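You operate a simulated robot arm through the tools that you are given. There is no shell and no other tool.

Carry out the task below with a simulated two-armed robot. There is one attempt and no reset: what you move stays moved.

JOB
Dust the blue panel and slide it along to the drying rack.
Fine: press the white tin's lid on first, so that no dust falls in; grey pad, which goes back. What is to be rubbed or washed off counts as gone when no trace of it is left.

The check looks at the end state, three seconds after you hand in, the way a careful person would. Anything else that was tipped, shoved, dropped, spilled or broken makes it a failure. A push-on lid holds only when it is set on centred and level and pressed home; a screw cap is set on level and turned clockwise until tight.

ROBOT AND FRAMES
Two 7-joint arms with fingered hands on one trunk that stands fixed in place. Base frame: the origin is at the foot of the trunk, x ahead of it, y to its left, z up; the work surface is at about z = 0.85. Units: m, rad, N and s.
The left shoulder is at [0.204, 0.125, 1.099], the right one opposite. Payload 3.7 kg a hand.
Tool frame (each hand has its own): the origin (TCP) lies between the finger pads and is the grasp point; the fingertips stand 0.025 m ahead of it; z points along the fingers, y is the line along which they close. The gripper opens to 0.088 m. The gripper's body begins 0.029 m behind the TCP. The gripper is a hand of 5 fingers: y runs from the thumb to the fingers, the wrist lies at [-0.013, -0.097, -0.162] in the tool frame.
Orientation is that of the tool frame in the base frame, as a unit quaternion [w, x, y, z]. With the fingers straight down and the wrist toward the robot, the tool's x, y and z point along [0, 1, 0], [1, 0, 0] and [0, 0, -1] of the base frame.

CONTROLS
- The arms move only by the tool jog_arm. It takes "left_steps", "right_steps" or both (then of equal length, played together; a hand with none holds still); each is text: rows parted by semicolons, each of 6 numbers parted by spaces: the shift along the base's x, y, z in m, then the turn, a rotation vector about the base's x, y, z in rad. In form: dx dy dz rx ry rz; .... A call has 1 to 20 rows; each row shifts and turns the commanded pose from where the row before left it. A row lasts 0.2 s, in which the tool goes at most 0.05 m and 0.15 rad; a call with a longer step from one row to the next is refused whole. A pose out of reach is approached as far as the arm can. The call stops where the force on the tool passes 40 N (or 10 N more than at its start, if that is more) or the arm is blocked; 0.2 s more then pass. In this call time passes only in rows, and 0.2 s behind the last. It gives the time, the measured TCP pose, the force on the tool (base axes), the opening and the grip force at its end, in the units of the frame above (readings bear some noise), with the torque about the TCP (base axes, N m) and any sound that the robot's microphone picked up, and new pictures: "show" is both (left out), scene, wrist or none (wrist: the cameras of the hands that moved).
- Cameras (640 x 400 px; columns grow to the right, rows downward): "scene" is now at [0.3284, -0.0098, 1.2611]; the picture's right is [-0.10, -0.99, 0.00], its down [-0.42, 0.04, -0.91] and it looks along [0.90, -0.09, -0.42] (base axes); focal length 214 px, centre (320, 200). "left" rides on the left gripper at [-0.059, -0.079, -0.105] in its tool frame; the picture's right is [-0.73, -0.32, 0.61], its down [0.62, -0.68, 0.38] and it looks along [0.29, 0.66, 0.70] (tool axes); focal length 234 px, centre (320, 200). "right" rides on the right gripper at [0.059, -0.079, -0.105] in its tool frame; the picture's right is [-0.73, 0.32, -0.61], its down [-0.62, -0.68, 0.38] and it looks along [-0.29, 0.66, 0.70] (tool axes); focal length 234 px, centre (320, 200). There is no depth. A picture from a camera that has moved, and an enlarged one, comes with that camera's place and axes in the base frame and with its lens. The place of the scene camera against the robot may be out by one fixed shift of up to 0.018 m in any direction.
- move_column(by): slides the trunk up (or, below 0, down) by that many m; the arms and the scene camera ride with it, the base frame stays. It gives what a move gives, with no picture.
- finger_targets(index, middle, ring, little, thumb_bend, thumb_turn, hand): sets how far each is bent, from 0 (flat) to 100 (curled in); at 30 the hand is open as for a grip, at 70 the pads meet at the TCP. One left out holds its place. A second passes; each finger stops where it meets its share of the squeeze, and holds until it gets a number again. It is the only way to open and close the hand. It gives what a move gives, with no picture; readings hold the bend of each and the force on index, middle, ring, little, thumb and palm. thumb_turn goes from beside the hand (0) to across from the fingers (100), as for a grip.
- turn_head(pan, tilt): turns the head with the scene camera to pan (to the left, within 1.396 rad either way) and tilt (down, from -0.506 to 1.204), counted from straight ahead of the robot. It gives what a move gives, and a new picture of the scene camera.
- inspect(camera, box): a new picture of the part [left, top, right, bottom] of that camera's present view, enlarged. No time passes.
- job_done(): hands the job in; it is judged then, once.

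Places have to be worked out from the pictures, the camera data and where the tool is seen. Open the grippers and draw the arms clear of the work before you hand the job in, unless the task says otherwise.

The tools are called after "Emit:" as name(argument=value, ...) on one line, values as JSON. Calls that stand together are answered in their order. jog_arm: Moves the arms, as the interface text tells. Its arguments: {"type":"object","properties":{"left_steps":{"type":"string"},"right_steps":{"type":"string"},"show":{"type":"string","enum":["both","scene","wrist","none"]}},"required":[]} The other tools are called the same way: move_column (by) slides the trunk up or down; finger_targets (index, middle, ring, little, thumb_bend, thumb_turn, hand) moves the fingers one by one; turn_head (pan, tilt) turns the head that bears the scene camera; inspect (camera, box) takes an enlarged picture of a part of a camera's view; job_done () hands the job in.

At the start:

```text
t: 0.0
left_eef_pos: [0.5425, 0.1299, 1.1746]
left_ee_rot: [0.0, 0.707, 0.707, 0.0]
left_wrist_force: [0.8, -0.6, 1.1]
left_wrist_torque: [0.0, 0.0, -0.02]
left_width: 0.0875
left_grip_force: 0.0
left_shape: jaw
left_bend: [30.0, 30.0, 30.0, 30.0, 30.0, 98.0]
left_finger forces: [0.0, 0.0, 0.0, 0.0, 0.0, 0.1]
right_eef_pos: [0.5058, -0.318, 1.1667]
right_ee_rot: [0.0, 0.707, 0.707, 0.0]
right_wrist_force: [-0.9, 0.1, 0.5]
right_wrist_torque: [0.02, -0.01, -0.02]
right_width: 0.0877
right_grip_force: 0.1
right_shape: jaw
right_bend: [30.0, 30.0, 30.0, 30.0, 30.0, 98.0]
right_finger forces: [0.0, 0.1, 0.0, 0.0, 0.1, 0.0]
trunk travel left (down, up): [-0.125, 0.29]
head pan, tilt: [-0.101, 0.431]
```

scene: 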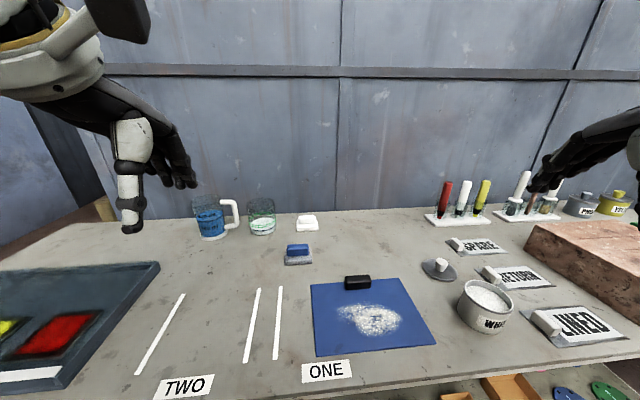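
right: 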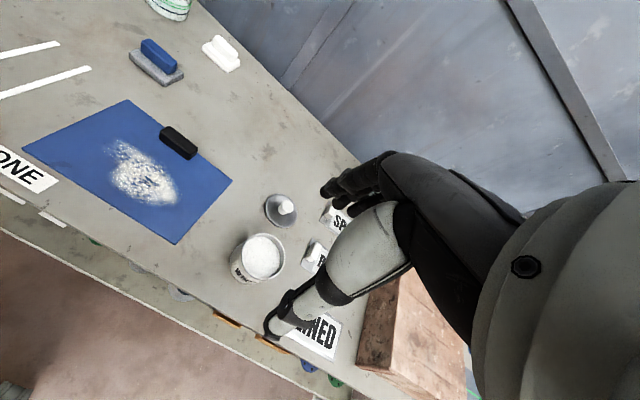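
left: 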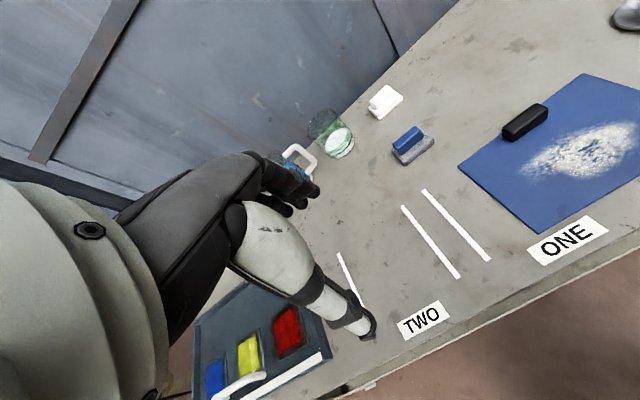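

I'll start by looking closely at the scene: the blue panel with dust, the tin marked white with its lid, the pads and the rack.

Emit:
inspect(camera="scene", box=[180, 180, 440, 390])

Emit:
inspect(camera="scene", box=[400, 160, 640, 360])

Emit:
inspect(camera="scene", box=[0, 180, 260, 400])

```text
1.90 times, centred on (310, 285) of scene
camera zoom: at [0.3284, -0.0098, 1.2611], right [-0.1, -0.99, 0.0], down [-0.42, 0.04, -0.91], along [0.9, -0.09, -0.42], focal length 408 px, centre (339, 38)
```

zoom: 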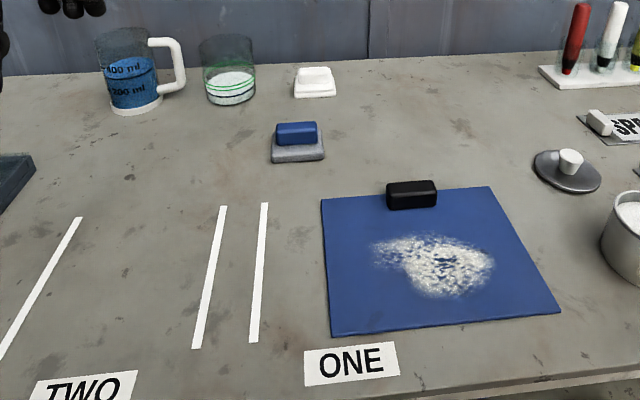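

```text
2.00 times, centred on (520, 260) of scene
camera zoom: at [0.3284, -0.0098, 1.2611], right [-0.1, -0.99, 0.0], down [-0.42, 0.04, -0.91], along [0.9, -0.09, -0.42], focal length 429 px, centre (-80, 80)
```

zoom: 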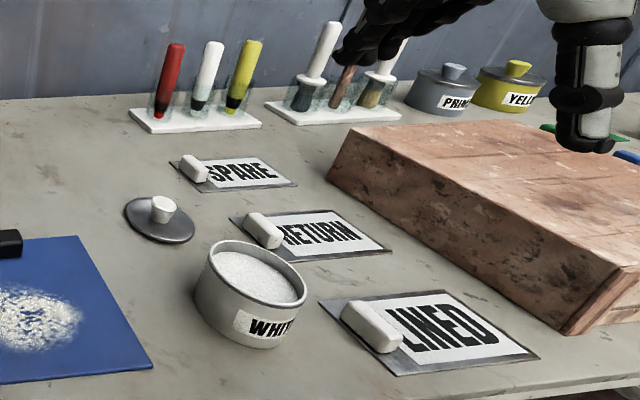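

```text
1.82 times, centred on (130, 290) of scene
camera zoom: at [0.3284, -0.0098, 1.2611], right [-0.1, -0.99, 0.0], down [-0.42, 0.04, -0.91], along [0.9, -0.09, -0.42], focal length 390 px, centre (666, 36)
```

zoom: 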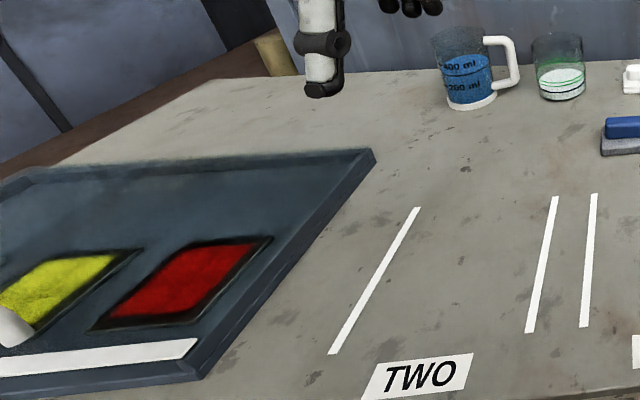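

I see the blue panel with a black grip block, a grey-based pad with a blue handle and a white one. I turn the head to find the drying rack and any notes.

Emit:
turn_head(pan=0.9, tilt=0.5)

Emit:
turn_head(pan=-0.9, tilt=0.5)

Emit:
turn_head(pan=-0.1, tilt=1.0)

Emit:
turn_head(pan=0.0, tilt=-0.2)

```text
t: 1.3
left_eef_pos: [0.5422, 0.1284, 1.1744]
left_ee_rot: [0.0, 0.707, 0.707, -0.001]
left_wrist_force: [-0.9, 0.8, 0.1]
left_wrist_torque: [-0.04, 0.0, -0.01]
left_width: 0.0881
left_grip_force: 0.1
left_shape: jaw
left_bend: [30.0, 30.0, 30.0, 30.0, 30.0, 98.0]
left_finger forces: [0.0, 0.1, 0.0, 0.0, 0.1, 0.0]
right_eef_pos: [0.5059, -0.317, 1.1662]
right_ee_rot: [0.0, 0.708, 0.707, 0.0]
right_wrist_force: [-1.0, -0.1, 0.1]
right_wrist_torque: [-0.01, -0.01, 0.01]
right_width: 0.0876
right_grip_force: 0.1
right_shape: jaw
right_bend: [30.0, 30.0, 30.0, 30.0, 30.0, 98.0]
right_finger forces: [0.0, 0.0, 0.0, 0.1, 0.1, 0.1]
trunk travel left (down, up): [-0.125, 0.29]
head pan, tilt: [0.901, 0.499]
camera scene: at [0.2932, 0.0708, 1.2549], right [0.78, -0.62, 0.0], down [-0.3, -0.37, -0.88], along [0.55, 0.69, -0.48], focal length 214 px, centre (320, 200)
```

scene: 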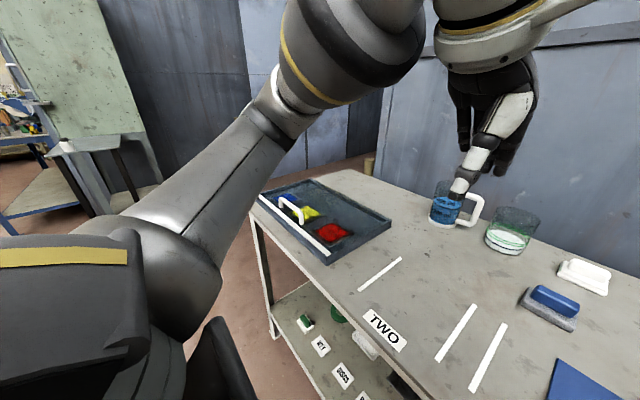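

```text
t: 3.1
left_eef_pos: [0.5417, 0.1293, 1.1744]
left_ee_rot: [0.0, 0.707, 0.707, 0.0]
left_wrist_force: [0.1, -0.7, -0.1]
left_wrist_torque: [-0.02, -0.02, 0.02]
left_width: 0.0877
left_grip_force: 0.1
left_shape: jaw
left_bend: [30.0, 30.0, 30.0, 30.0, 30.0, 98.0]
left_finger forces: [0.1, 0.1, 0.1, 0.1, 0.0, 0.0]
right_eef_pos: [0.5059, -0.3173, 1.1654]
right_ee_rot: [0.001, 0.707, 0.708, 0.0]
right_wrist_force: [-0.1, 0.7, 0.4]
right_wrist_torque: [0.01, -0.02, -0.02]
right_width: 0.0878
right_grip_force: 0.0
right_shape: jaw
right_bend: [30.0, 30.0, 30.0, 30.0, 30.0, 98.0]
right_finger forces: [0.0, 0.0, 0.0, 0.0, 0.0, 0.0]
trunk travel left (down, up): [-0.125, 0.29]
head pan, tilt: [-0.901, 0.499]
camera scene: at [0.2932, -0.0718, 1.2549], right [-0.78, -0.62, 0.0], down [-0.3, 0.38, -0.88], along [0.55, -0.69, -0.48], focal length 214 px, centre (320, 200)
```

scene: 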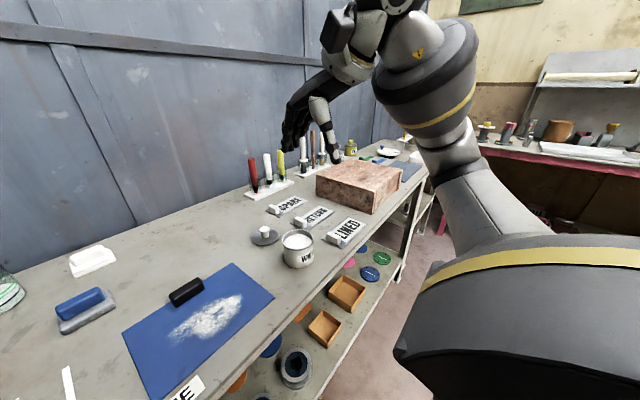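

```text
t: 4.2
left_eef_pos: [0.5428, 0.1294, 1.1755]
left_ee_rot: [0.0, 0.708, 0.707, 0.0]
left_wrist_force: [-0.6, -1.0, -0.4]
left_wrist_torque: [0.02, 0.03, 0.0]
left_width: 0.0878
left_grip_force: 0.1
left_shape: jaw
left_bend: [30.0, 30.0, 30.0, 30.0, 30.0, 98.0]
left_finger forces: [0.0, 0.0, 0.0, 0.0, 0.0, 0.0]
right_eef_pos: [0.5075, -0.3173, 1.1648]
right_ee_rot: [0.0, 0.707, 0.707, -0.001]
right_wrist_force: [-0.1, 0.2, 0.7]
right_wrist_torque: [0.02, 0.01, -0.03]
right_width: 0.0878
right_grip_force: 0.0
right_shape: jaw
right_bend: [30.0, 30.0, 30.0, 30.0, 30.0, 98.0]
right_finger forces: [0.0, 0.1, 0.1, 0.0, 0.0, 0.0]
trunk travel left (down, up): [-0.125, 0.29]
head pan, tilt: [-0.099, 1.0]
camera scene: at [0.3099, -0.035, 1.2295], right [-0.43, -0.9, 0.0], down [-0.64, 0.3, -0.7], along [0.63, -0.3, -0.71], focal length 214 px, centre (320, 200)
```

scene: 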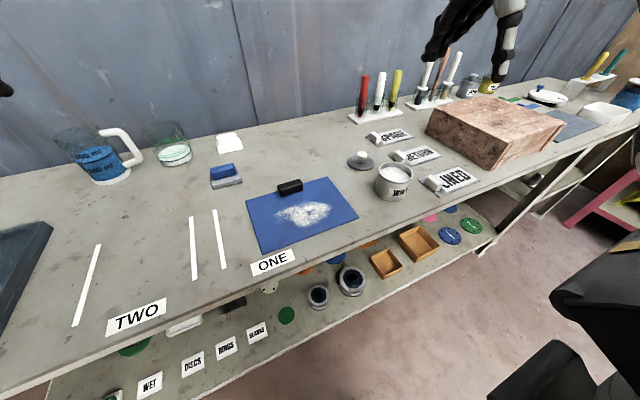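

```text
t: 5.6
left_eef_pos: [0.5417, 0.1301, 1.1743]
left_ee_rot: [0.0, 0.707, 0.707, -0.001]
left_wrist_force: [-0.3, 0.6, -0.6]
left_wrist_torque: [0.0, 0.01, 0.02]
left_width: 0.0875
left_grip_force: 0.0
left_shape: jaw
left_bend: [30.0, 30.0, 30.0, 30.0, 30.0, 98.0]
left_finger forces: [0.0, 0.0, 0.0, 0.0, 0.1, 0.1]
right_eef_pos: [0.5062, -0.3172, 1.1649]
right_ee_rot: [-0.001, 0.707, 0.707, 0.0]
right_wrist_force: [0.8, -0.2, 0.3]
right_wrist_torque: [0.02, -0.02, -0.01]
right_width: 0.0874
right_grip_force: 0.1
right_shape: jaw
right_bend: [30.0, 30.0, 30.0, 30.0, 30.0, 98.0]
right_finger forces: [0.1, 0.0, 0.0, 0.0, 0.1, 0.1]
trunk travel left (down, up): [-0.125, 0.29]
head pan, tilt: [0.0, -0.201]
camera scene: at [0.3199, -0.0005, 1.3184], right [0.0, -1.0, 0.0], down [0.2, 0.0, -0.98], along [0.98, 0.0, 0.2], focal length 214 px, centre (320, 200)
```

scene: 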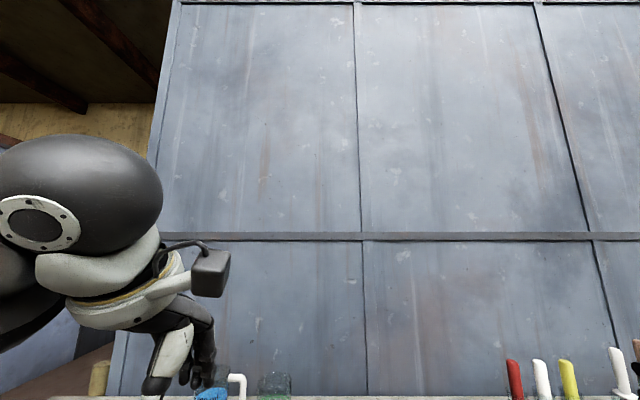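

No drying rack is obvious yet. I look further right, left, and down the table ends.

Emit:
turn_head(pan=-0.8, tilt=0.8)

Emit:
inspect(camera="scene", box=[320, 0, 640, 200])

Emit:
turn_head(pan=-1.39, tilt=0.6)

Emit:
turn_head(pan=1.39, tilt=0.7)

Emit:
turn_head(pan=0.6, tilt=0.9)

```text
t: 6.9
left_eef_pos: [0.5418, 0.1285, 1.1746]
left_ee_rot: [0.0, 0.707, 0.708, -0.001]
left_wrist_force: [0.2, 0.2, 0.1]
left_wrist_torque: [0.01, -0.05, 0.03]
left_width: 0.0878
left_grip_force: 0.0
left_shape: jaw
left_bend: [30.0, 30.0, 30.0, 30.0, 30.0, 98.0]
left_finger forces: [0.0, 0.1, 0.1, 0.1, 0.0, 0.0]
right_eef_pos: [0.5064, -0.316, 1.1663]
right_ee_rot: [0.001, 0.707, 0.707, 0.0]
right_wrist_force: [-0.4, 0.3, 0.5]
right_wrist_torque: [0.02, 0.0, 0.04]
right_width: 0.0878
right_grip_force: 0.1
right_shape: jaw
right_bend: [30.0, 30.0, 30.0, 30.0, 30.0, 98.0]
right_finger forces: [0.0, 0.1, 0.0, 0.0, 0.0, 0.1]
trunk travel left (down, up): [-0.125, 0.29]
head pan, tilt: [-0.799, 0.799]
camera scene: at [0.293, -0.0583, 1.229], right [-0.72, -0.7, 0.0], down [-0.5, 0.51, -0.7], along [0.49, -0.5, -0.72], focal length 214 px, centre (320, 200)
```

scene: 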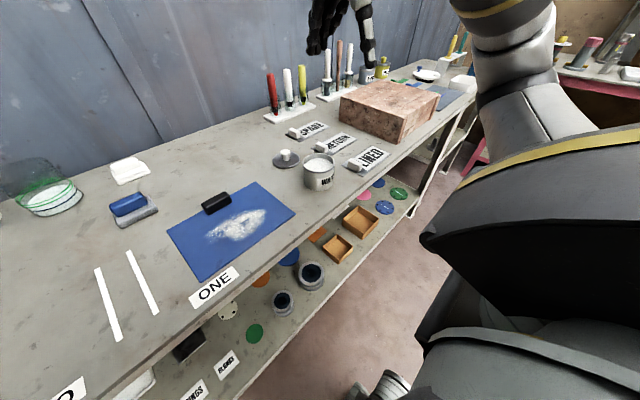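

```text
2.00 times, centred on (480, 100) of scene
camera zoom: at [0.293, -0.0583, 1.229], right [-0.72, -0.7, 0.0], down [-0.5, 0.51, -0.7], along [0.49, -0.5, -0.72], focal length 429 px, centre (0, 400)
```

zoom: 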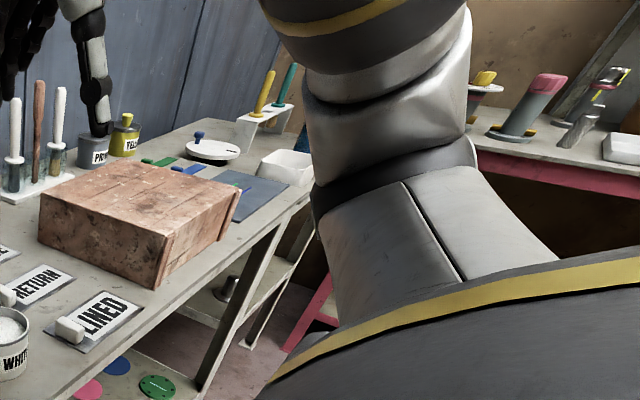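

```text
t: 7.9
left_eef_pos: [0.5428, 0.1296, 1.175]
left_ee_rot: [0.0, 0.707, 0.707, 0.001]
left_wrist_force: [1.0, 0.3, -0.1]
left_wrist_torque: [0.0, -0.02, -0.01]
left_width: 0.0877
left_grip_force: 0.1
left_shape: jaw
left_bend: [30.0, 30.0, 30.0, 30.0, 30.0, 98.0]
left_finger forces: [0.1, 0.0, 0.1, 0.0, 0.0, 0.0]
right_eef_pos: [0.5069, -0.317, 1.1659]
right_ee_rot: [-0.001, 0.707, 0.708, 0.0]
right_wrist_force: [-0.2, 0.2, 0.1]
right_wrist_torque: [0.01, 0.0, 0.01]
right_width: 0.0877
right_grip_force: 0.2
right_shape: jaw
right_bend: [30.0, 30.0, 30.0, 30.0, 30.0, 98.0]
right_finger forces: [0.1, 0.0, 0.0, 0.0, 0.0, 0.1]
trunk travel left (down, up): [-0.125, 0.29]
head pan, tilt: [-1.389, 0.6]
camera scene: at [0.2527, -0.0874, 1.2457], right [-0.98, -0.18, 0.0], down [-0.1, 0.56, -0.82], along [0.15, -0.81, -0.57], focal length 214 px, centre (320, 200)
```

scene: 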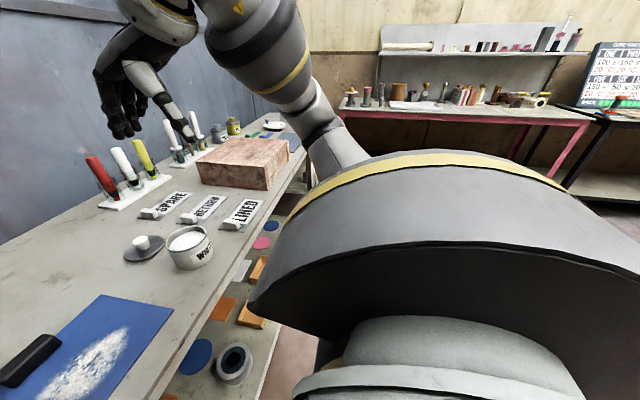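

```text
t: 10.3
left_eef_pos: [0.5432, 0.1289, 1.175]
left_ee_rot: [0.0, 0.706, 0.708, 0.001]
left_wrist_force: [-0.7, 0.2, -0.1]
left_wrist_torque: [0.02, -0.02, -0.03]
left_width: 0.0876
left_grip_force: 0.1
left_shape: jaw
left_bend: [30.0, 30.0, 30.0, 30.0, 30.0, 98.0]
left_finger forces: [0.0, 0.0, 0.1, 0.1, 0.0, 0.0]
right_eef_pos: [0.5052, -0.3167, 1.1656]
right_ee_rot: [0.0, 0.707, 0.707, 0.001]
right_wrist_force: [0.0, 0.0, 0.5]
right_wrist_torque: [0.0, -0.04, -0.01]
right_width: 0.0877
right_grip_force: 0.1
right_shape: jaw
right_bend: [30.0, 30.0, 30.0, 30.0, 30.0, 98.0]
right_finger forces: [0.1, 0.1, 0.1, 0.1, 0.0, 0.0]
trunk travel left (down, up): [-0.125, 0.29]
head pan, tilt: [1.389, 0.7]
camera scene: at [0.252, 0.083, 1.2371], right [0.98, -0.18, 0.0], down [-0.12, -0.63, -0.76], along [0.14, 0.75, -0.64], focal length 214 px, centre (320, 200)
```

scene: 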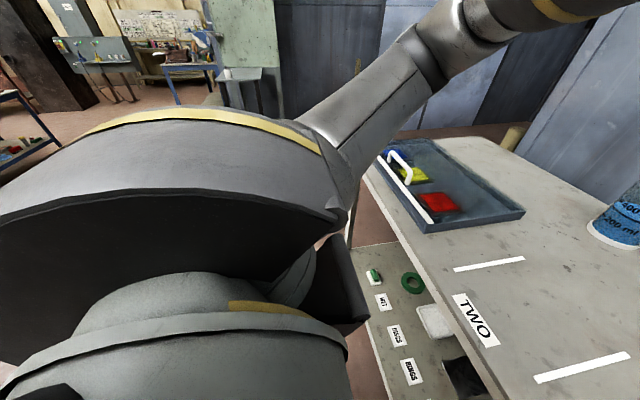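

```text
t: 11.4
left_eef_pos: [0.5422, 0.129, 1.1745]
left_ee_rot: [-0.001, 0.707, 0.707, 0.0]
left_wrist_force: [-0.7, -0.1, 0.4]
left_wrist_torque: [0.02, -0.03, 0.02]
left_width: 0.0879
left_grip_force: 0.1
left_shape: jaw
left_bend: [30.0, 30.0, 30.0, 30.0, 30.0, 98.0]
left_finger forces: [0.0, 0.0, 0.0, 0.0, 0.1, 0.0]
right_eef_pos: [0.5065, -0.3175, 1.1651]
right_ee_rot: [0.001, 0.707, 0.708, 0.0]
right_wrist_force: [-0.3, -0.5, 0.3]
right_wrist_torque: [-0.01, 0.02, 0.0]
right_width: 0.0878
right_grip_force: 0.0
right_shape: jaw
right_bend: [30.0, 30.0, 30.0, 30.0, 30.0, 98.0]
right_finger forces: [0.0, 0.0, 0.0, 0.0, 0.0, 0.0]
trunk travel left (down, up): [-0.125, 0.29]
head pan, tilt: [0.6, 0.901]
camera scene: at [0.2953, 0.0491, 1.2231], right [0.65, -0.76, 0.0], down [-0.59, -0.5, -0.64], along [0.49, 0.41, -0.77], focal length 214 px, centre (320, 200)
```

scene: 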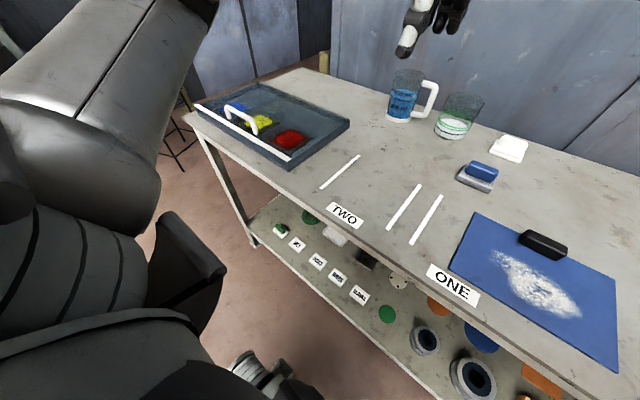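

A board on the right has writing that may explain stations ONE and TWO. I turn back to it and enlarge it.

Emit:
turn_head(pan=-1.39, tilt=0.2)

Emit:
inspect(camera="scene", box=[480, 80, 640, 230])

Emit:
turn_head(pan=1.39, tilt=0.2)

Emit:
inspect(camera="scene", box=[0, 50, 240, 230])

```text
t: 13.4
left_eef_pos: [0.5422, 0.1294, 1.1754]
left_ee_rot: [0.0, 0.708, 0.707, 0.0]
left_wrist_force: [0.6, -0.4, -0.3]
left_wrist_torque: [0.03, 0.01, -0.03]
left_width: 0.088
left_grip_force: 0.1
left_shape: jaw
left_bend: [30.0, 30.0, 30.0, 30.0, 30.0, 98.0]
left_finger forces: [0.0, 0.0, 0.1, 0.0, 0.0, 0.0]
right_eef_pos: [0.5075, -0.3173, 1.1656]
right_ee_rot: [0.0, 0.708, 0.707, 0.0]
right_wrist_force: [-0.4, 0.8, -0.2]
right_wrist_torque: [0.03, 0.0, 0.0]
right_width: 0.0877
right_grip_force: 0.0
right_shape: jaw
right_bend: [30.0, 30.0, 30.0, 30.0, 30.0, 98.0]
right_finger forces: [0.0, 0.1, 0.0, 0.0, 0.1, 0.0]
trunk travel left (down, up): [-0.125, 0.29]
head pan, tilt: [-1.389, 0.201]
camera scene: at [0.2535, -0.0922, 1.2825], right [-0.98, -0.18, 0.0], down [-0.04, 0.2, -0.98], along [0.18, -0.96, -0.2], focal length 214 px, centre (320, 200)
```

scene: 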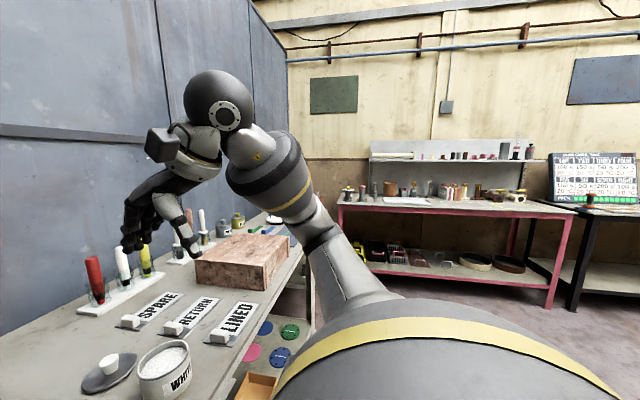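

```text
2.67 times, centred on (560, 155) of scene
camera zoom: at [0.2535, -0.0922, 1.2825], right [-0.98, -0.18, 0.0], down [-0.04, 0.2, -0.98], along [0.18, -0.96, -0.2], focal length 572 px, centre (-320, 320)
```

zoom: 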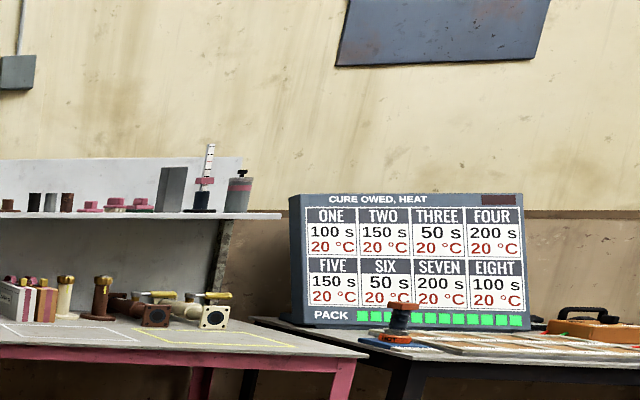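

```text
t: 15.8
left_eef_pos: [0.5415, 0.1286, 1.1756]
left_ee_rot: [0.001, 0.707, 0.707, 0.0]
left_wrist_force: [0.0, 0.0, 0.6]
left_wrist_torque: [0.02, -0.01, 0.04]
left_width: 0.0876
left_grip_force: 0.0
left_shape: jaw
left_bend: [30.0, 30.0, 30.0, 30.0, 30.0, 98.0]
left_finger forces: [0.1, 0.1, 0.0, 0.0, 0.1, 0.0]
right_eef_pos: [0.5071, -0.3175, 1.1652]
right_ee_rot: [0.0, 0.707, 0.707, 0.0]
right_wrist_force: [0.3, -0.6, -0.2]
right_wrist_torque: [0.02, 0.0, 0.01]
right_width: 0.0873
right_grip_force: 0.1
right_shape: jaw
right_bend: [30.0, 30.0, 30.0, 30.0, 30.0, 98.0]
right_finger forces: [0.0, 0.0, 0.0, 0.1, 0.1, 0.0]
trunk travel left (down, up): [-0.125, 0.29]
head pan, tilt: [1.389, 0.201]
camera scene: at [0.2535, 0.0911, 1.2825], right [0.98, -0.18, 0.0], down [-0.04, -0.2, -0.98], along [0.18, 0.96, -0.2], focal length 214 px, centre (320, 200)
```

scene: 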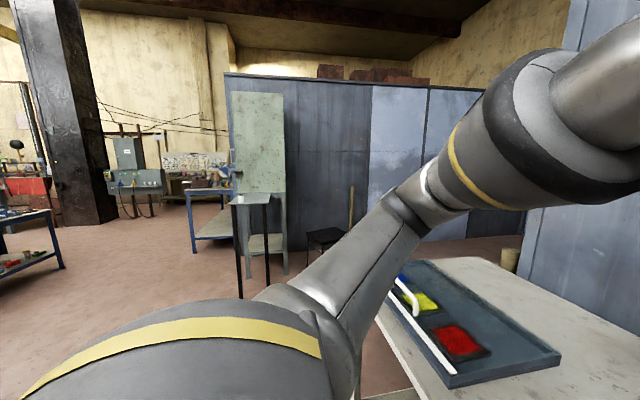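

```text
2.22 times, centred on (120, 140) of scene
camera zoom: at [0.2535, 0.0911, 1.2825], right [0.98, -0.18, 0.0], down [-0.04, -0.2, -0.98], along [0.18, 0.96, -0.2], focal length 477 px, centre (764, 333)
```

zoom: 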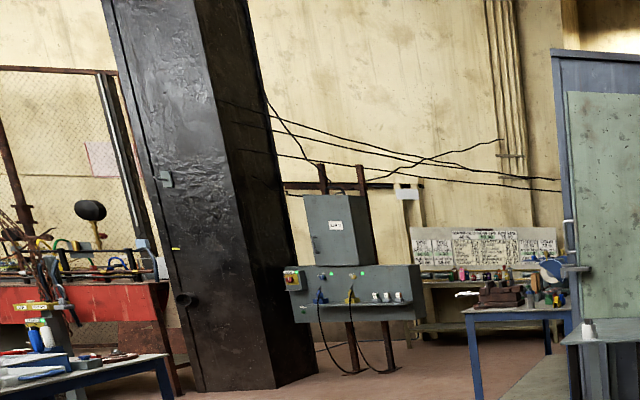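

The board is about curing elsewhere, and nothing there names a rack. I look closer at the dark tray on the left and what's on the lower shelf.

Emit:
turn_head(pan=1.1, tilt=0.75)

Emit:
inspect(camera="scene", box=[300, 120, 520, 280])

Emit:
inspect(camera="scene", box=[300, 240, 500, 400])

Emit:
inspect(camera="left", box=[180, 240, 400, 400])

```text
t: 16.8
left_eef_pos: [0.5433, 0.1291, 1.1745]
left_ee_rot: [-0.001, 0.707, 0.707, -0.001]
left_wrist_force: [-0.4, -0.5, -1.1]
left_wrist_torque: [0.03, 0.0, 0.0]
left_width: 0.0878
left_grip_force: 0.0
left_shape: jaw
left_bend: [30.0, 30.0, 30.0, 30.0, 30.0, 98.0]
left_finger forces: [0.0, 0.0, 0.1, 0.0, 0.0, 0.0]
right_eef_pos: [0.5066, -0.3164, 1.166]
right_ee_rot: [0.0, 0.707, 0.708, 0.0]
right_wrist_force: [-0.5, 0.4, -0.2]
right_wrist_torque: [-0.01, -0.02, 0.01]
right_width: 0.0877
right_grip_force: 0.0
right_shape: jaw
right_bend: [30.0, 30.0, 30.0, 30.0, 30.0, 98.0]
right_finger forces: [0.0, 0.0, 0.0, 0.1, 0.1, 0.0]
trunk travel left (down, up): [-0.125, 0.29]
head pan, tilt: [1.1, 0.75]
camera scene: at [0.2742, 0.0734, 1.233], right [0.89, -0.45, 0.0], down [-0.31, -0.61, -0.73], along [0.33, 0.65, -0.68], focal length 214 px, centre (320, 200)
```

scene: 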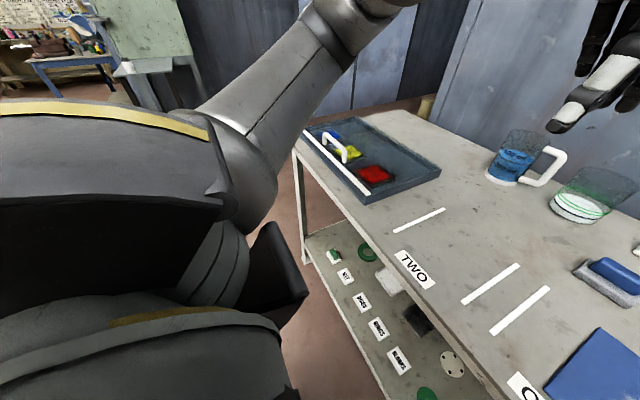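

```text
2.50 times, centred on (410, 200) of scene
camera zoom: at [0.2742, 0.0734, 1.233], right [0.89, -0.45, 0.0], down [-0.31, -0.61, -0.73], along [0.33, 0.65, -0.68], focal length 536 px, centre (95, 200)
```

zoom: 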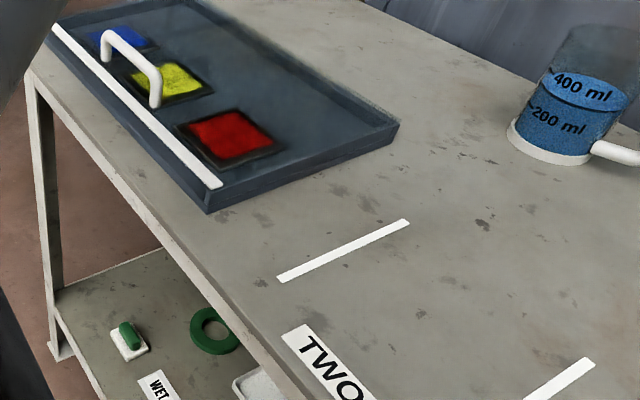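

```text
2.50 times, centred on (400, 320) of scene
camera zoom: at [0.2742, 0.0734, 1.233], right [0.89, -0.45, 0.0], down [-0.31, -0.61, -0.73], along [0.33, 0.65, -0.68], focal length 536 px, centre (120, -100)
```

zoom: 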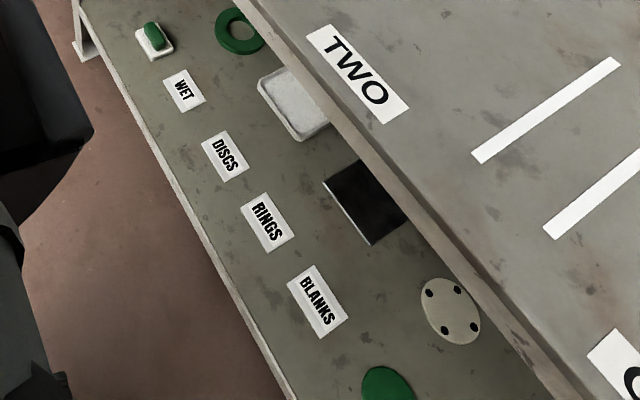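

```text
2.50 times, centred on (290, 320) of left
camera zoom: at [0.4643, 0.0712, 1.2805], right [-0.32, -0.73, -0.61], down [-0.68, 0.62, -0.38], along [0.66, 0.29, -0.7], focal length 585 px, centre (395, -100)
```

zoom: 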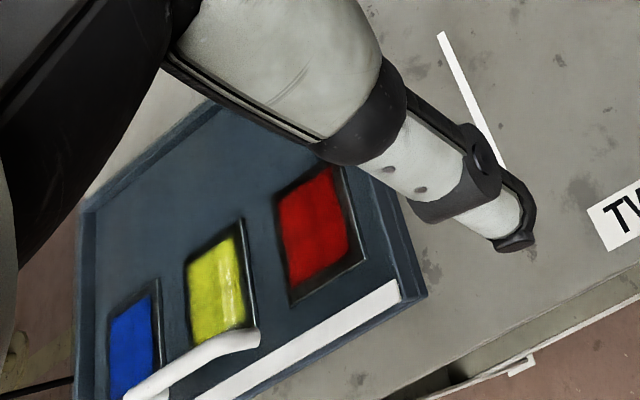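

The tray holds paint wells, not a rack. I check the right end of the bench, past the pink block, in more detail.

Emit:
turn_head(pan=-0.75, tilt=0.3)

Emit:
inspect(camera="scene", box=[340, 150, 520, 270])

Emit:
inspect(camera="right", box=[200, 150, 480, 400])

```text
t: 18.6
left_eef_pos: [0.5436, 0.1288, 1.1748]
left_ee_rot: [0.0, 0.707, 0.707, 0.0]
left_wrist_force: [0.2, -0.3, 0.2]
left_wrist_torque: [0.0, 0.0, 0.03]
left_width: 0.0875
left_grip_force: 0.0
left_shape: jaw
left_bend: [30.0, 30.0, 30.0, 30.0, 30.0, 98.0]
left_finger forces: [0.1, 0.0, 0.0, 0.1, 0.1, 0.0]
right_eef_pos: [0.5062, -0.3177, 1.1663]
right_ee_rot: [0.0, 0.708, 0.706, 0.0]
right_wrist_force: [-0.2, 0.7, -0.6]
right_wrist_torque: [-0.02, 0.0, -0.01]
right_width: 0.0875
right_grip_force: 0.1
right_shape: jaw
right_bend: [30.0, 30.0, 30.0, 30.0, 30.0, 98.0]
right_finger forces: [0.1, 0.0, 0.0, 0.0, 0.0, 0.0]
trunk travel left (down, up): [-0.125, 0.29]
head pan, tilt: [-0.75, 0.3]
camera scene: at [0.305, -0.0641, 1.2732], right [-0.68, -0.73, 0.0], down [-0.22, 0.2, -0.96], along [0.7, -0.65, -0.3], focal length 214 px, centre (320, 200)
```

scene: 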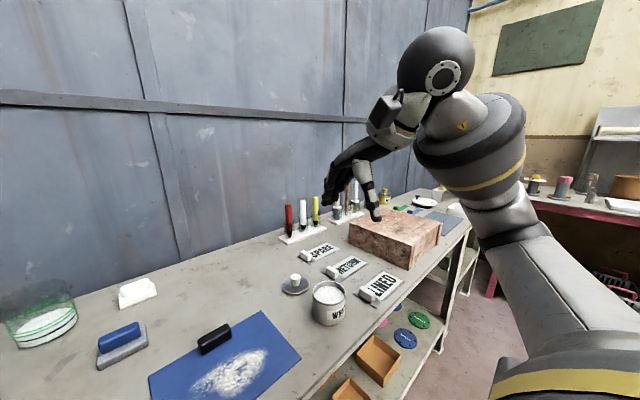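

```text
3.33 times, centred on (430, 210) of scene
camera zoom: at [0.305, -0.0641, 1.2732], right [-0.68, -0.73, 0.0], down [-0.22, 0.2, -0.96], along [0.7, -0.65, -0.3], focal length 715 px, centre (-47, 167)
```

zoom: 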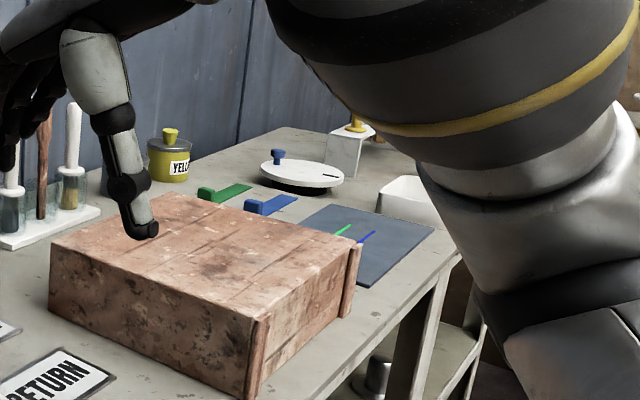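

```text
1.60 times, centred on (340, 275) of right
camera zoom: at [0.4267, -0.2587, 1.2704], right [0.32, -0.73, 0.61], down [-0.68, -0.62, -0.38], along [0.66, -0.29, -0.7], focal length 375 px, centre (288, 80)
```

zoom: 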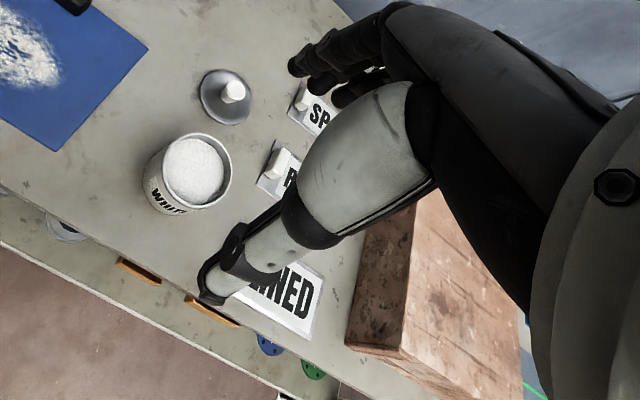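

I haven't found the rack. Raising the trunk lifts camera and arms, so I'll get a higher overview of the bench.

Emit:
move_column(by=0.28)

Emit:
turn_head(pan=0.5, tilt=0.9)

Emit:
turn_head(pan=-0.5, tilt=0.8)

```text
t: 21.4
left_eef_pos: [0.5419, 0.129, 1.4545]
left_ee_rot: [0.0, 0.706, 0.708, 0.0]
left_wrist_force: [0.1, 0.5, -0.2]
left_wrist_torque: [0.02, -0.03, 0.02]
left_width: 0.0878
left_grip_force: 0.1
left_shape: jaw
left_bend: [30.0, 30.0, 30.0, 30.0, 30.0, 98.0]
left_finger forces: [0.1, 0.1, 0.0, 0.1, 0.0, 0.0]
right_eef_pos: [0.5075, -0.3167, 1.4447]
right_ee_rot: [-0.001, 0.707, 0.707, -0.001]
right_wrist_force: [0.2, -0.2, -0.4]
right_wrist_torque: [-0.02, -0.01, 0.0]
right_width: 0.0876
right_grip_force: 0.0
right_shape: jaw
right_bend: [30.0, 30.0, 30.0, 30.0, 30.0, 98.0]
right_finger forces: [0.0, 0.0, 0.1, 0.0, 0.1, 0.0]
trunk travel left (down, up): [-0.405, 0.01]
head pan, tilt: [-0.75, 0.3]
```

```text
t: 22.9
left_eef_pos: [0.5424, 0.1282, 1.4549]
left_ee_rot: [0.0, 0.707, 0.707, -0.001]
left_wrist_force: [0.0, 0.0, -0.1]
left_wrist_torque: [-0.02, 0.02, 0.03]
left_width: 0.0877
left_grip_force: 0.1
left_shape: jaw
left_bend: [30.0, 30.0, 30.0, 30.0, 30.0, 98.0]
left_finger forces: [0.0, 0.0, 0.1, 0.0, 0.0, 0.1]
right_eef_pos: [0.5072, -0.3167, 1.4455]
right_ee_rot: [0.001, 0.707, 0.707, 0.0]
right_wrist_force: [-1.1, 0.1, 0.2]
right_wrist_torque: [0.0, -0.04, -0.01]
right_width: 0.0878
right_grip_force: 0.1
right_shape: jaw
right_bend: [30.0, 30.0, 30.0, 30.0, 30.0, 98.0]
right_finger forces: [0.1, 0.1, 0.0, 0.0, 0.0, 0.1]
trunk travel left (down, up): [-0.405, 0.01]
head pan, tilt: [0.499, 0.901]
camera scene: at [0.1102, 0.0356, 1.5169], right [0.48, -0.88, 0.0], down [-0.69, -0.37, -0.62], along [0.55, 0.3, -0.78], focal length 214 px, centre (320, 200)
```

scene: 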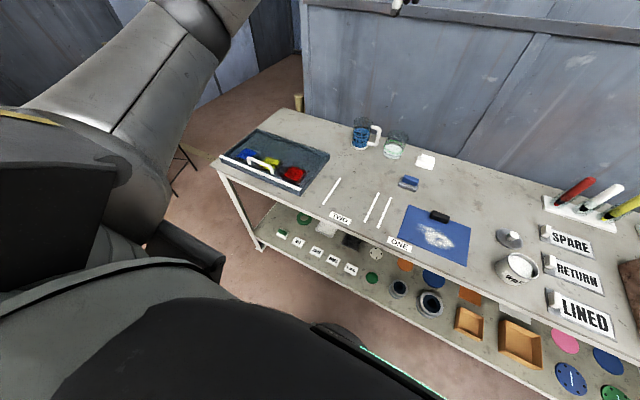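

```text
t: 24.1
left_eef_pos: [0.5429, 0.1293, 1.4547]
left_ee_rot: [0.001, 0.707, 0.707, 0.0]
left_wrist_force: [-0.2, 0.4, 0.1]
left_wrist_torque: [0.02, 0.01, -0.03]
left_width: 0.0875
left_grip_force: 0.2
left_shape: jaw
left_bend: [30.0, 30.0, 30.0, 30.0, 30.0, 98.0]
left_finger forces: [0.0, 0.0, 0.0, 0.0, 0.0, 0.0]
right_eef_pos: [0.5068, -0.316, 1.4458]
right_ee_rot: [0.0, 0.707, 0.707, 0.001]
right_wrist_force: [-0.4, 0.3, -0.5]
right_wrist_torque: [0.02, -0.03, 0.0]
right_width: 0.0877
right_grip_force: 0.1
right_shape: jaw
right_bend: [30.0, 30.0, 30.0, 30.0, 30.0, 98.0]
right_finger forces: [0.0, 0.0, 0.1, 0.0, 0.0, 0.1]
trunk travel left (down, up): [-0.405, 0.01]
head pan, tilt: [-0.499, 0.799]
camera scene: at [0.1147, -0.039, 1.5247], right [-0.48, -0.88, 0.0], down [-0.63, 0.34, -0.7], along [0.61, -0.33, -0.72], focal length 214 px, centre (320, 200)
```

scene: 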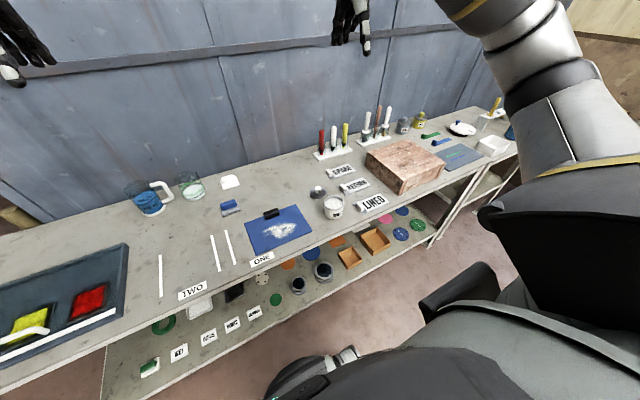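

All visible: frame with coloured fields on the left, marked zones ONE and TWO, clutter to the right. I move the left hand up over the frame to get a close wrist-camera look at it.

Emit:
jog_arm(left_steps="-0.01 0.039 -0.02 0 0 0;-0.01 0.039 -0.02 0 0 0;-0.01 0.039 -0.02 0 0 0;-0.01 0.039 -0.02 0 0 0;-0.01 0.039 -0.02 0 0 0;-0.01 0.039 -0.02 0 0 0;-0.01 0.039 -0.02 0 0 0;-0.01 0.039 -0.02 0 0 0;-0.01 0.039 -0.02 0 0 0", show="both")

```text
t: 26.1
left_eef_pos: [0.4525, 0.4818, 1.2748]
left_ee_rot: [0.001, 0.708, 0.707, -0.001]
left_wrist_force: [-0.5, 0.0, 0.0]
left_wrist_torque: [0.0, 0.02, 0.01]
left_width: 0.0877
left_grip_force: 0.0
left_shape: jaw
left_bend: [30.0, 30.0, 30.0, 30.0, 30.0, 98.0]
left_finger forces: [0.0, 0.0, 0.0, 0.1, 0.0, 0.0]
right_eef_pos: [0.5073, -0.3164, 1.4457]
right_ee_rot: [-0.001, 0.707, 0.707, -0.001]
right_wrist_force: [-0.3, -0.5, 0.1]
right_wrist_torque: [-0.02, 0.03, -0.05]
right_width: 0.0878
right_grip_force: 0.0
right_shape: jaw
right_bend: [30.0, 30.0, 30.0, 30.0, 30.0, 98.0]
right_finger forces: [0.0, 0.0, 0.0, 0.1, 0.0, 0.0]
trunk travel left (down, up): [-0.405, 0.01]
head pan, tilt: [-0.499, 0.799]
camera scene: at [0.1147, -0.0383, 1.5248], right [-0.48, -0.88, 0.0], down [-0.63, 0.34, -0.7], along [0.61, -0.33, -0.72], focal length 214 px, centre (320, 200)
camera left: at [0.3742, 0.4233, 1.3804], right [-0.32, -0.73, -0.61], down [-0.68, 0.62, -0.38], along [0.66, 0.29, -0.7], focal length 234 px, centre (320, 200)
```

scene: 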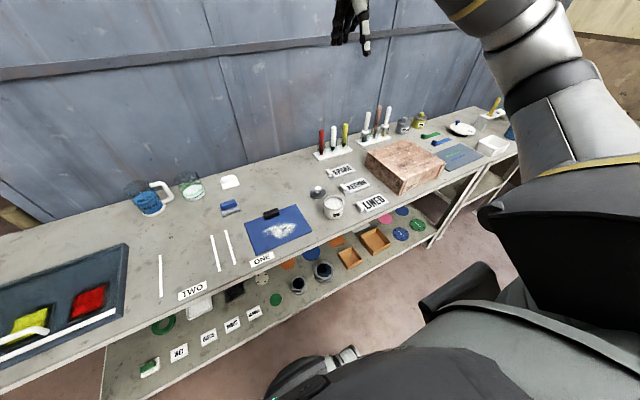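
left: 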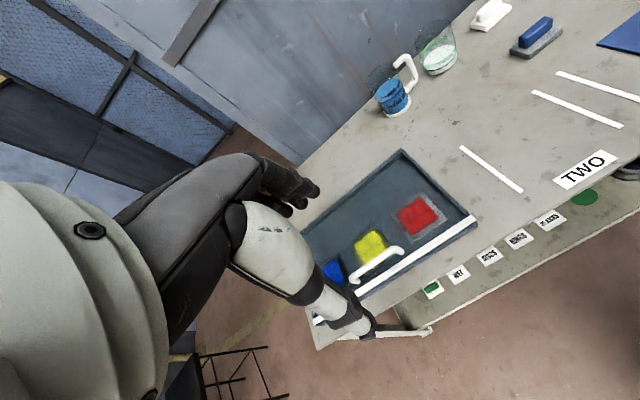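

The frame shows red, yellow and blue fields with a white front bar. I enlarge it.

Emit:
inspect(camera="left", box=[290, 140, 490, 320])

Emit:
inspect(camera="left", box=[180, 260, 420, 400])

```text
2.22 times, centred on (390, 230) of left
camera zoom: at [0.3742, 0.4233, 1.3804], right [-0.32, -0.73, -0.61], down [-0.68, 0.62, -0.38], along [0.66, 0.29, -0.7], focal length 520 px, centre (164, 133)
```

zoom: 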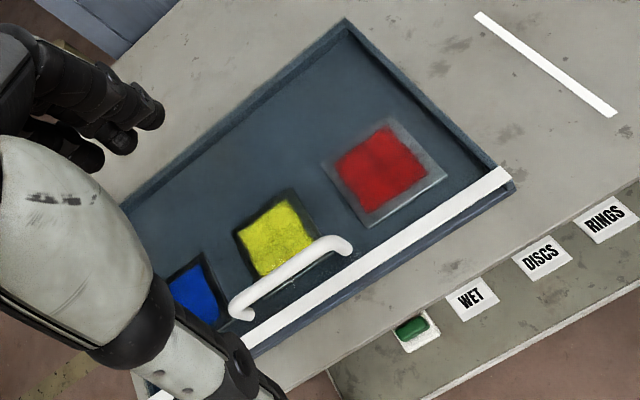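

```text
2.67 times, centred on (300, 330) of left
camera zoom: at [0.3742, 0.4233, 1.3804], right [-0.32, -0.73, -0.61], down [-0.68, 0.62, -0.38], along [0.66, 0.29, -0.7], focal length 624 px, centre (373, -147)
```

zoom: 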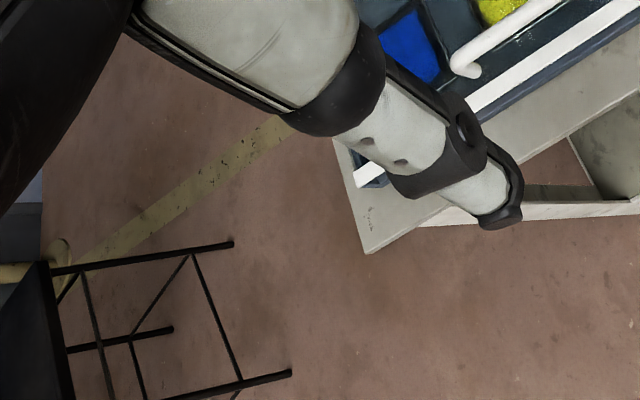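

The frame seems to be a tray of colour plates. There's a distant whiteboard with writing on the left; I zoom in on it in case it tells what stands where.

Emit:
turn_head(pan=1.39, tilt=0.25)

Emit:
inspect(camera="scene", box=[130, 120, 250, 195])

Emit:
inspect(camera="scene", box=[0, 100, 160, 300])

```text
t: 28.0
left_eef_pos: [0.4517, 0.4787, 1.2755]
left_ee_rot: [0.001, 0.707, 0.707, 0.0]
left_wrist_force: [0.0, -0.4, -0.4]
left_wrist_torque: [0.0, -0.01, 0.05]
left_width: 0.0876
left_grip_force: 0.0
left_shape: jaw
left_bend: [30.0, 30.0, 30.0, 30.0, 30.0, 98.0]
left_finger forces: [0.0, 0.0, 0.1, 0.0, 0.0, 0.0]
right_eef_pos: [0.5064, -0.3171, 1.4447]
right_ee_rot: [0.0, 0.707, 0.707, -0.001]
right_wrist_force: [-0.7, 0.0, 0.3]
right_wrist_torque: [0.01, 0.0, 0.05]
right_width: 0.0879
right_grip_force: 0.1
right_shape: jaw
right_bend: [30.0, 30.0, 30.0, 30.0, 30.0, 98.0]
right_finger forces: [0.0, 0.1, 0.0, 0.0, 0.1, 0.0]
trunk travel left (down, up): [-0.405, 0.01]
head pan, tilt: [1.389, 0.25]
camera scene: at [0.0608, 0.0914, 1.5738], right [0.98, -0.18, 0.0], down [-0.04, -0.24, -0.97], along [0.18, 0.95, -0.25], focal length 214 px, centre (320, 200)
```

scene: 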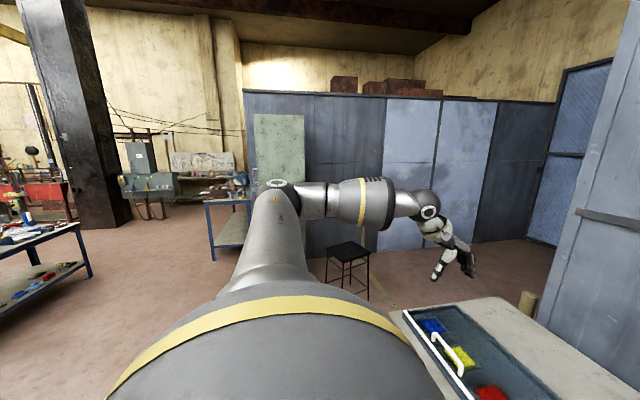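

```text
5.33 times, centred on (190, 158) of scene
camera zoom: at [0.0608, 0.0914, 1.5738], right [0.98, -0.18, 0.0], down [-0.04, -0.24, -0.97], along [0.18, 0.95, -0.25], focal length 1144 px, centre (1013, 427)
```

zoom: 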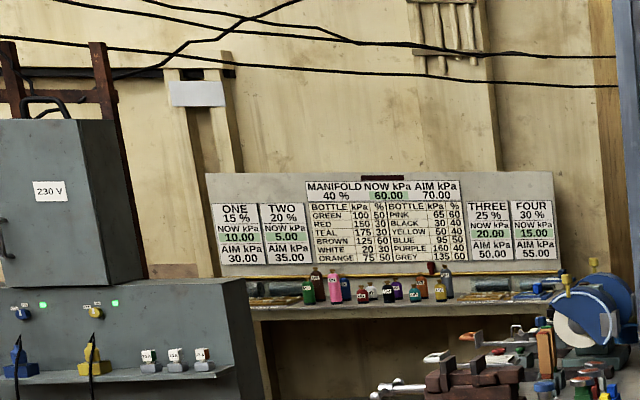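

```text
2.00 times, centred on (80, 200) of scene
camera zoom: at [0.0608, 0.0914, 1.5738], right [0.98, -0.18, 0.0], down [-0.04, -0.24, -0.97], along [0.18, 0.95, -0.25], focal length 429 px, centre (800, 200)
```

zoom: 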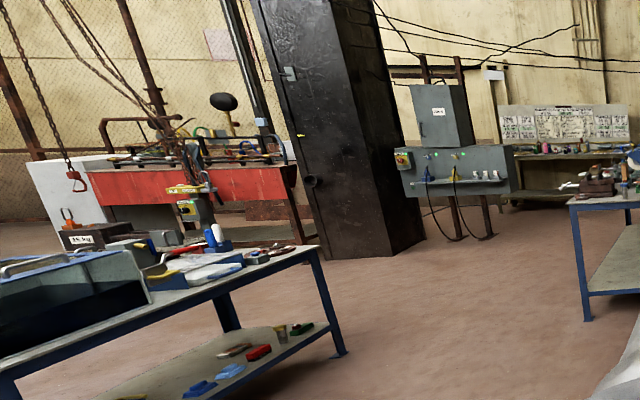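

The boards belong to other benches. I take a closer look at the copper-coloured block on the right, which seems to have grooves and end boards.

Emit:
turn_head(pan=-0.8, tilt=0.6)

Emit:
inspect(camera="scene", box=[200, 120, 400, 260])

Emit:
inspect(camera="right", box=[0, 0, 640, 400])

```text
t: 30.1
left_eef_pos: [0.4525, 0.4803, 1.2758]
left_ee_rot: [0.0, 0.707, 0.707, 0.0]
left_wrist_force: [-0.2, 0.5, 0.6]
left_wrist_torque: [-0.01, 0.03, 0.0]
left_width: 0.0875
left_grip_force: 0.1
left_shape: jaw
left_bend: [30.0, 30.0, 30.0, 30.0, 30.0, 98.0]
left_finger forces: [0.1, 0.0, 0.0, 0.0, 0.0, 0.0]
right_eef_pos: [0.5068, -0.3168, 1.4452]
right_ee_rot: [0.0, 0.707, 0.707, -0.001]
right_wrist_force: [0.0, 0.1, 0.7]
right_wrist_torque: [0.01, 0.02, -0.01]
right_width: 0.0875
right_grip_force: 0.1
right_shape: jaw
right_bend: [30.0, 30.0, 30.0, 30.0, 30.0, 98.0]
right_finger forces: [0.0, 0.0, 0.0, 0.1, 0.0, 0.1]
trunk travel left (down, up): [-0.405, 0.01]
head pan, tilt: [-0.799, 0.6]
camera scene: at [0.1055, -0.0638, 1.5416], right [-0.72, -0.7, 0.0], down [-0.39, 0.4, -0.83], along [0.58, -0.59, -0.56], focal length 214 px, centre (320, 200)
```

scene: 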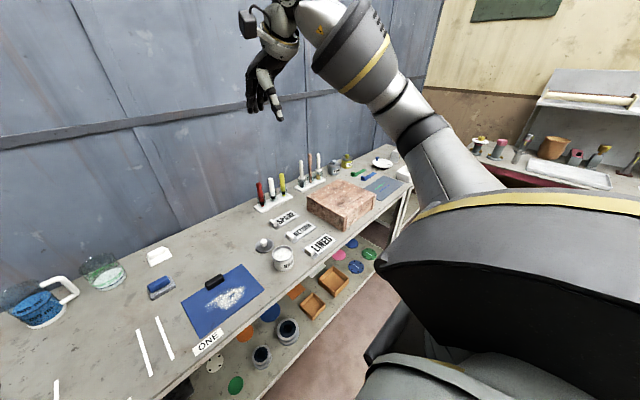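

```text
2.86 times, centred on (300, 190) of scene
camera zoom: at [0.1055, -0.0638, 1.5416], right [-0.72, -0.7, 0.0], down [-0.39, 0.4, -0.83], along [0.58, -0.59, -0.56], focal length 613 px, centre (377, 229)
```

zoom: 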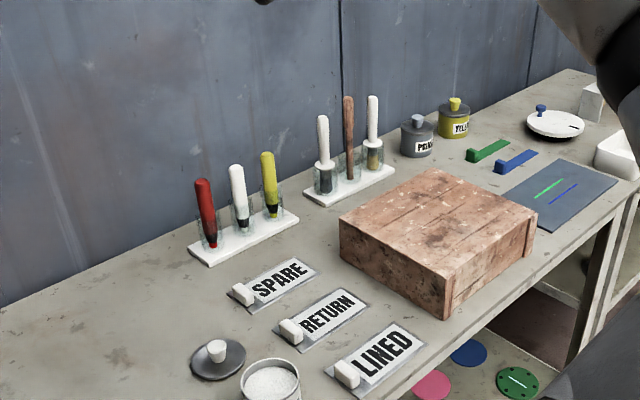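

```text
1.00 times, centred on (320, 200) of right (not enlarged: the box is as wide or as high as the picture)
camera zoom: at [0.4267, -0.2587, 1.5504], right [0.32, -0.73, 0.61], down [-0.68, -0.62, -0.38], along [0.66, -0.29, -0.7], focal length 234 px, centre (320, 200)
```

zoom: 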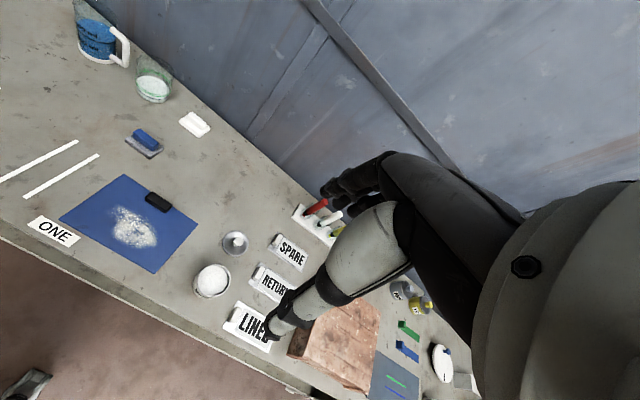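

The block is just a closed crate. I'll bring the left hand over zone TWO to see up close whether the white lines are paint or raised bars.

Emit:
jog_arm(left_steps="-0.01 -0.045 0 0 0 0;-0.01 -0.045 0 0 0 0;-0.01 -0.045 0 0 0 0;-0.01 -0.045 0 0 0 0;-0.01 -0.045 0 0 0 0;-0.01 -0.045 -0.02 0 0 0;-0.01 -0.045 -0.02 0 0 0;0 -0.03 -0.02 0 0 0;0 0 -0.02 0 0 0", show="wrist")

Emit:
inspect(camera="left", box=[320, 80, 640, 320])

```text
refused: row 6 steps farther than a row can; nothing moved
```

```text
1.67 times, centred on (480, 200) of left
camera zoom: at [0.3743, 0.422, 1.3808], right [-0.32, -0.73, -0.61], down [-0.68, 0.62, -0.38], along [0.66, 0.29, -0.7], focal length 390 px, centre (53, 200)
```

zoom: 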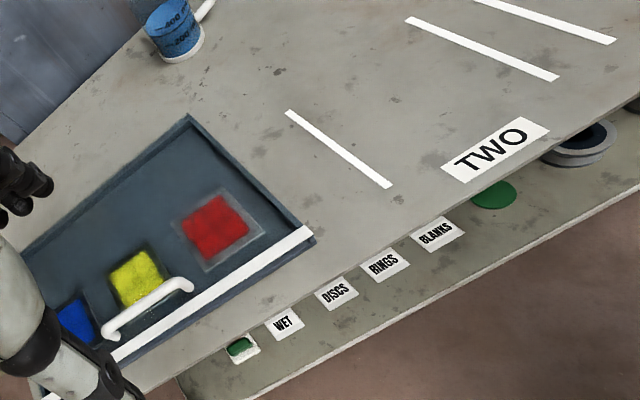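

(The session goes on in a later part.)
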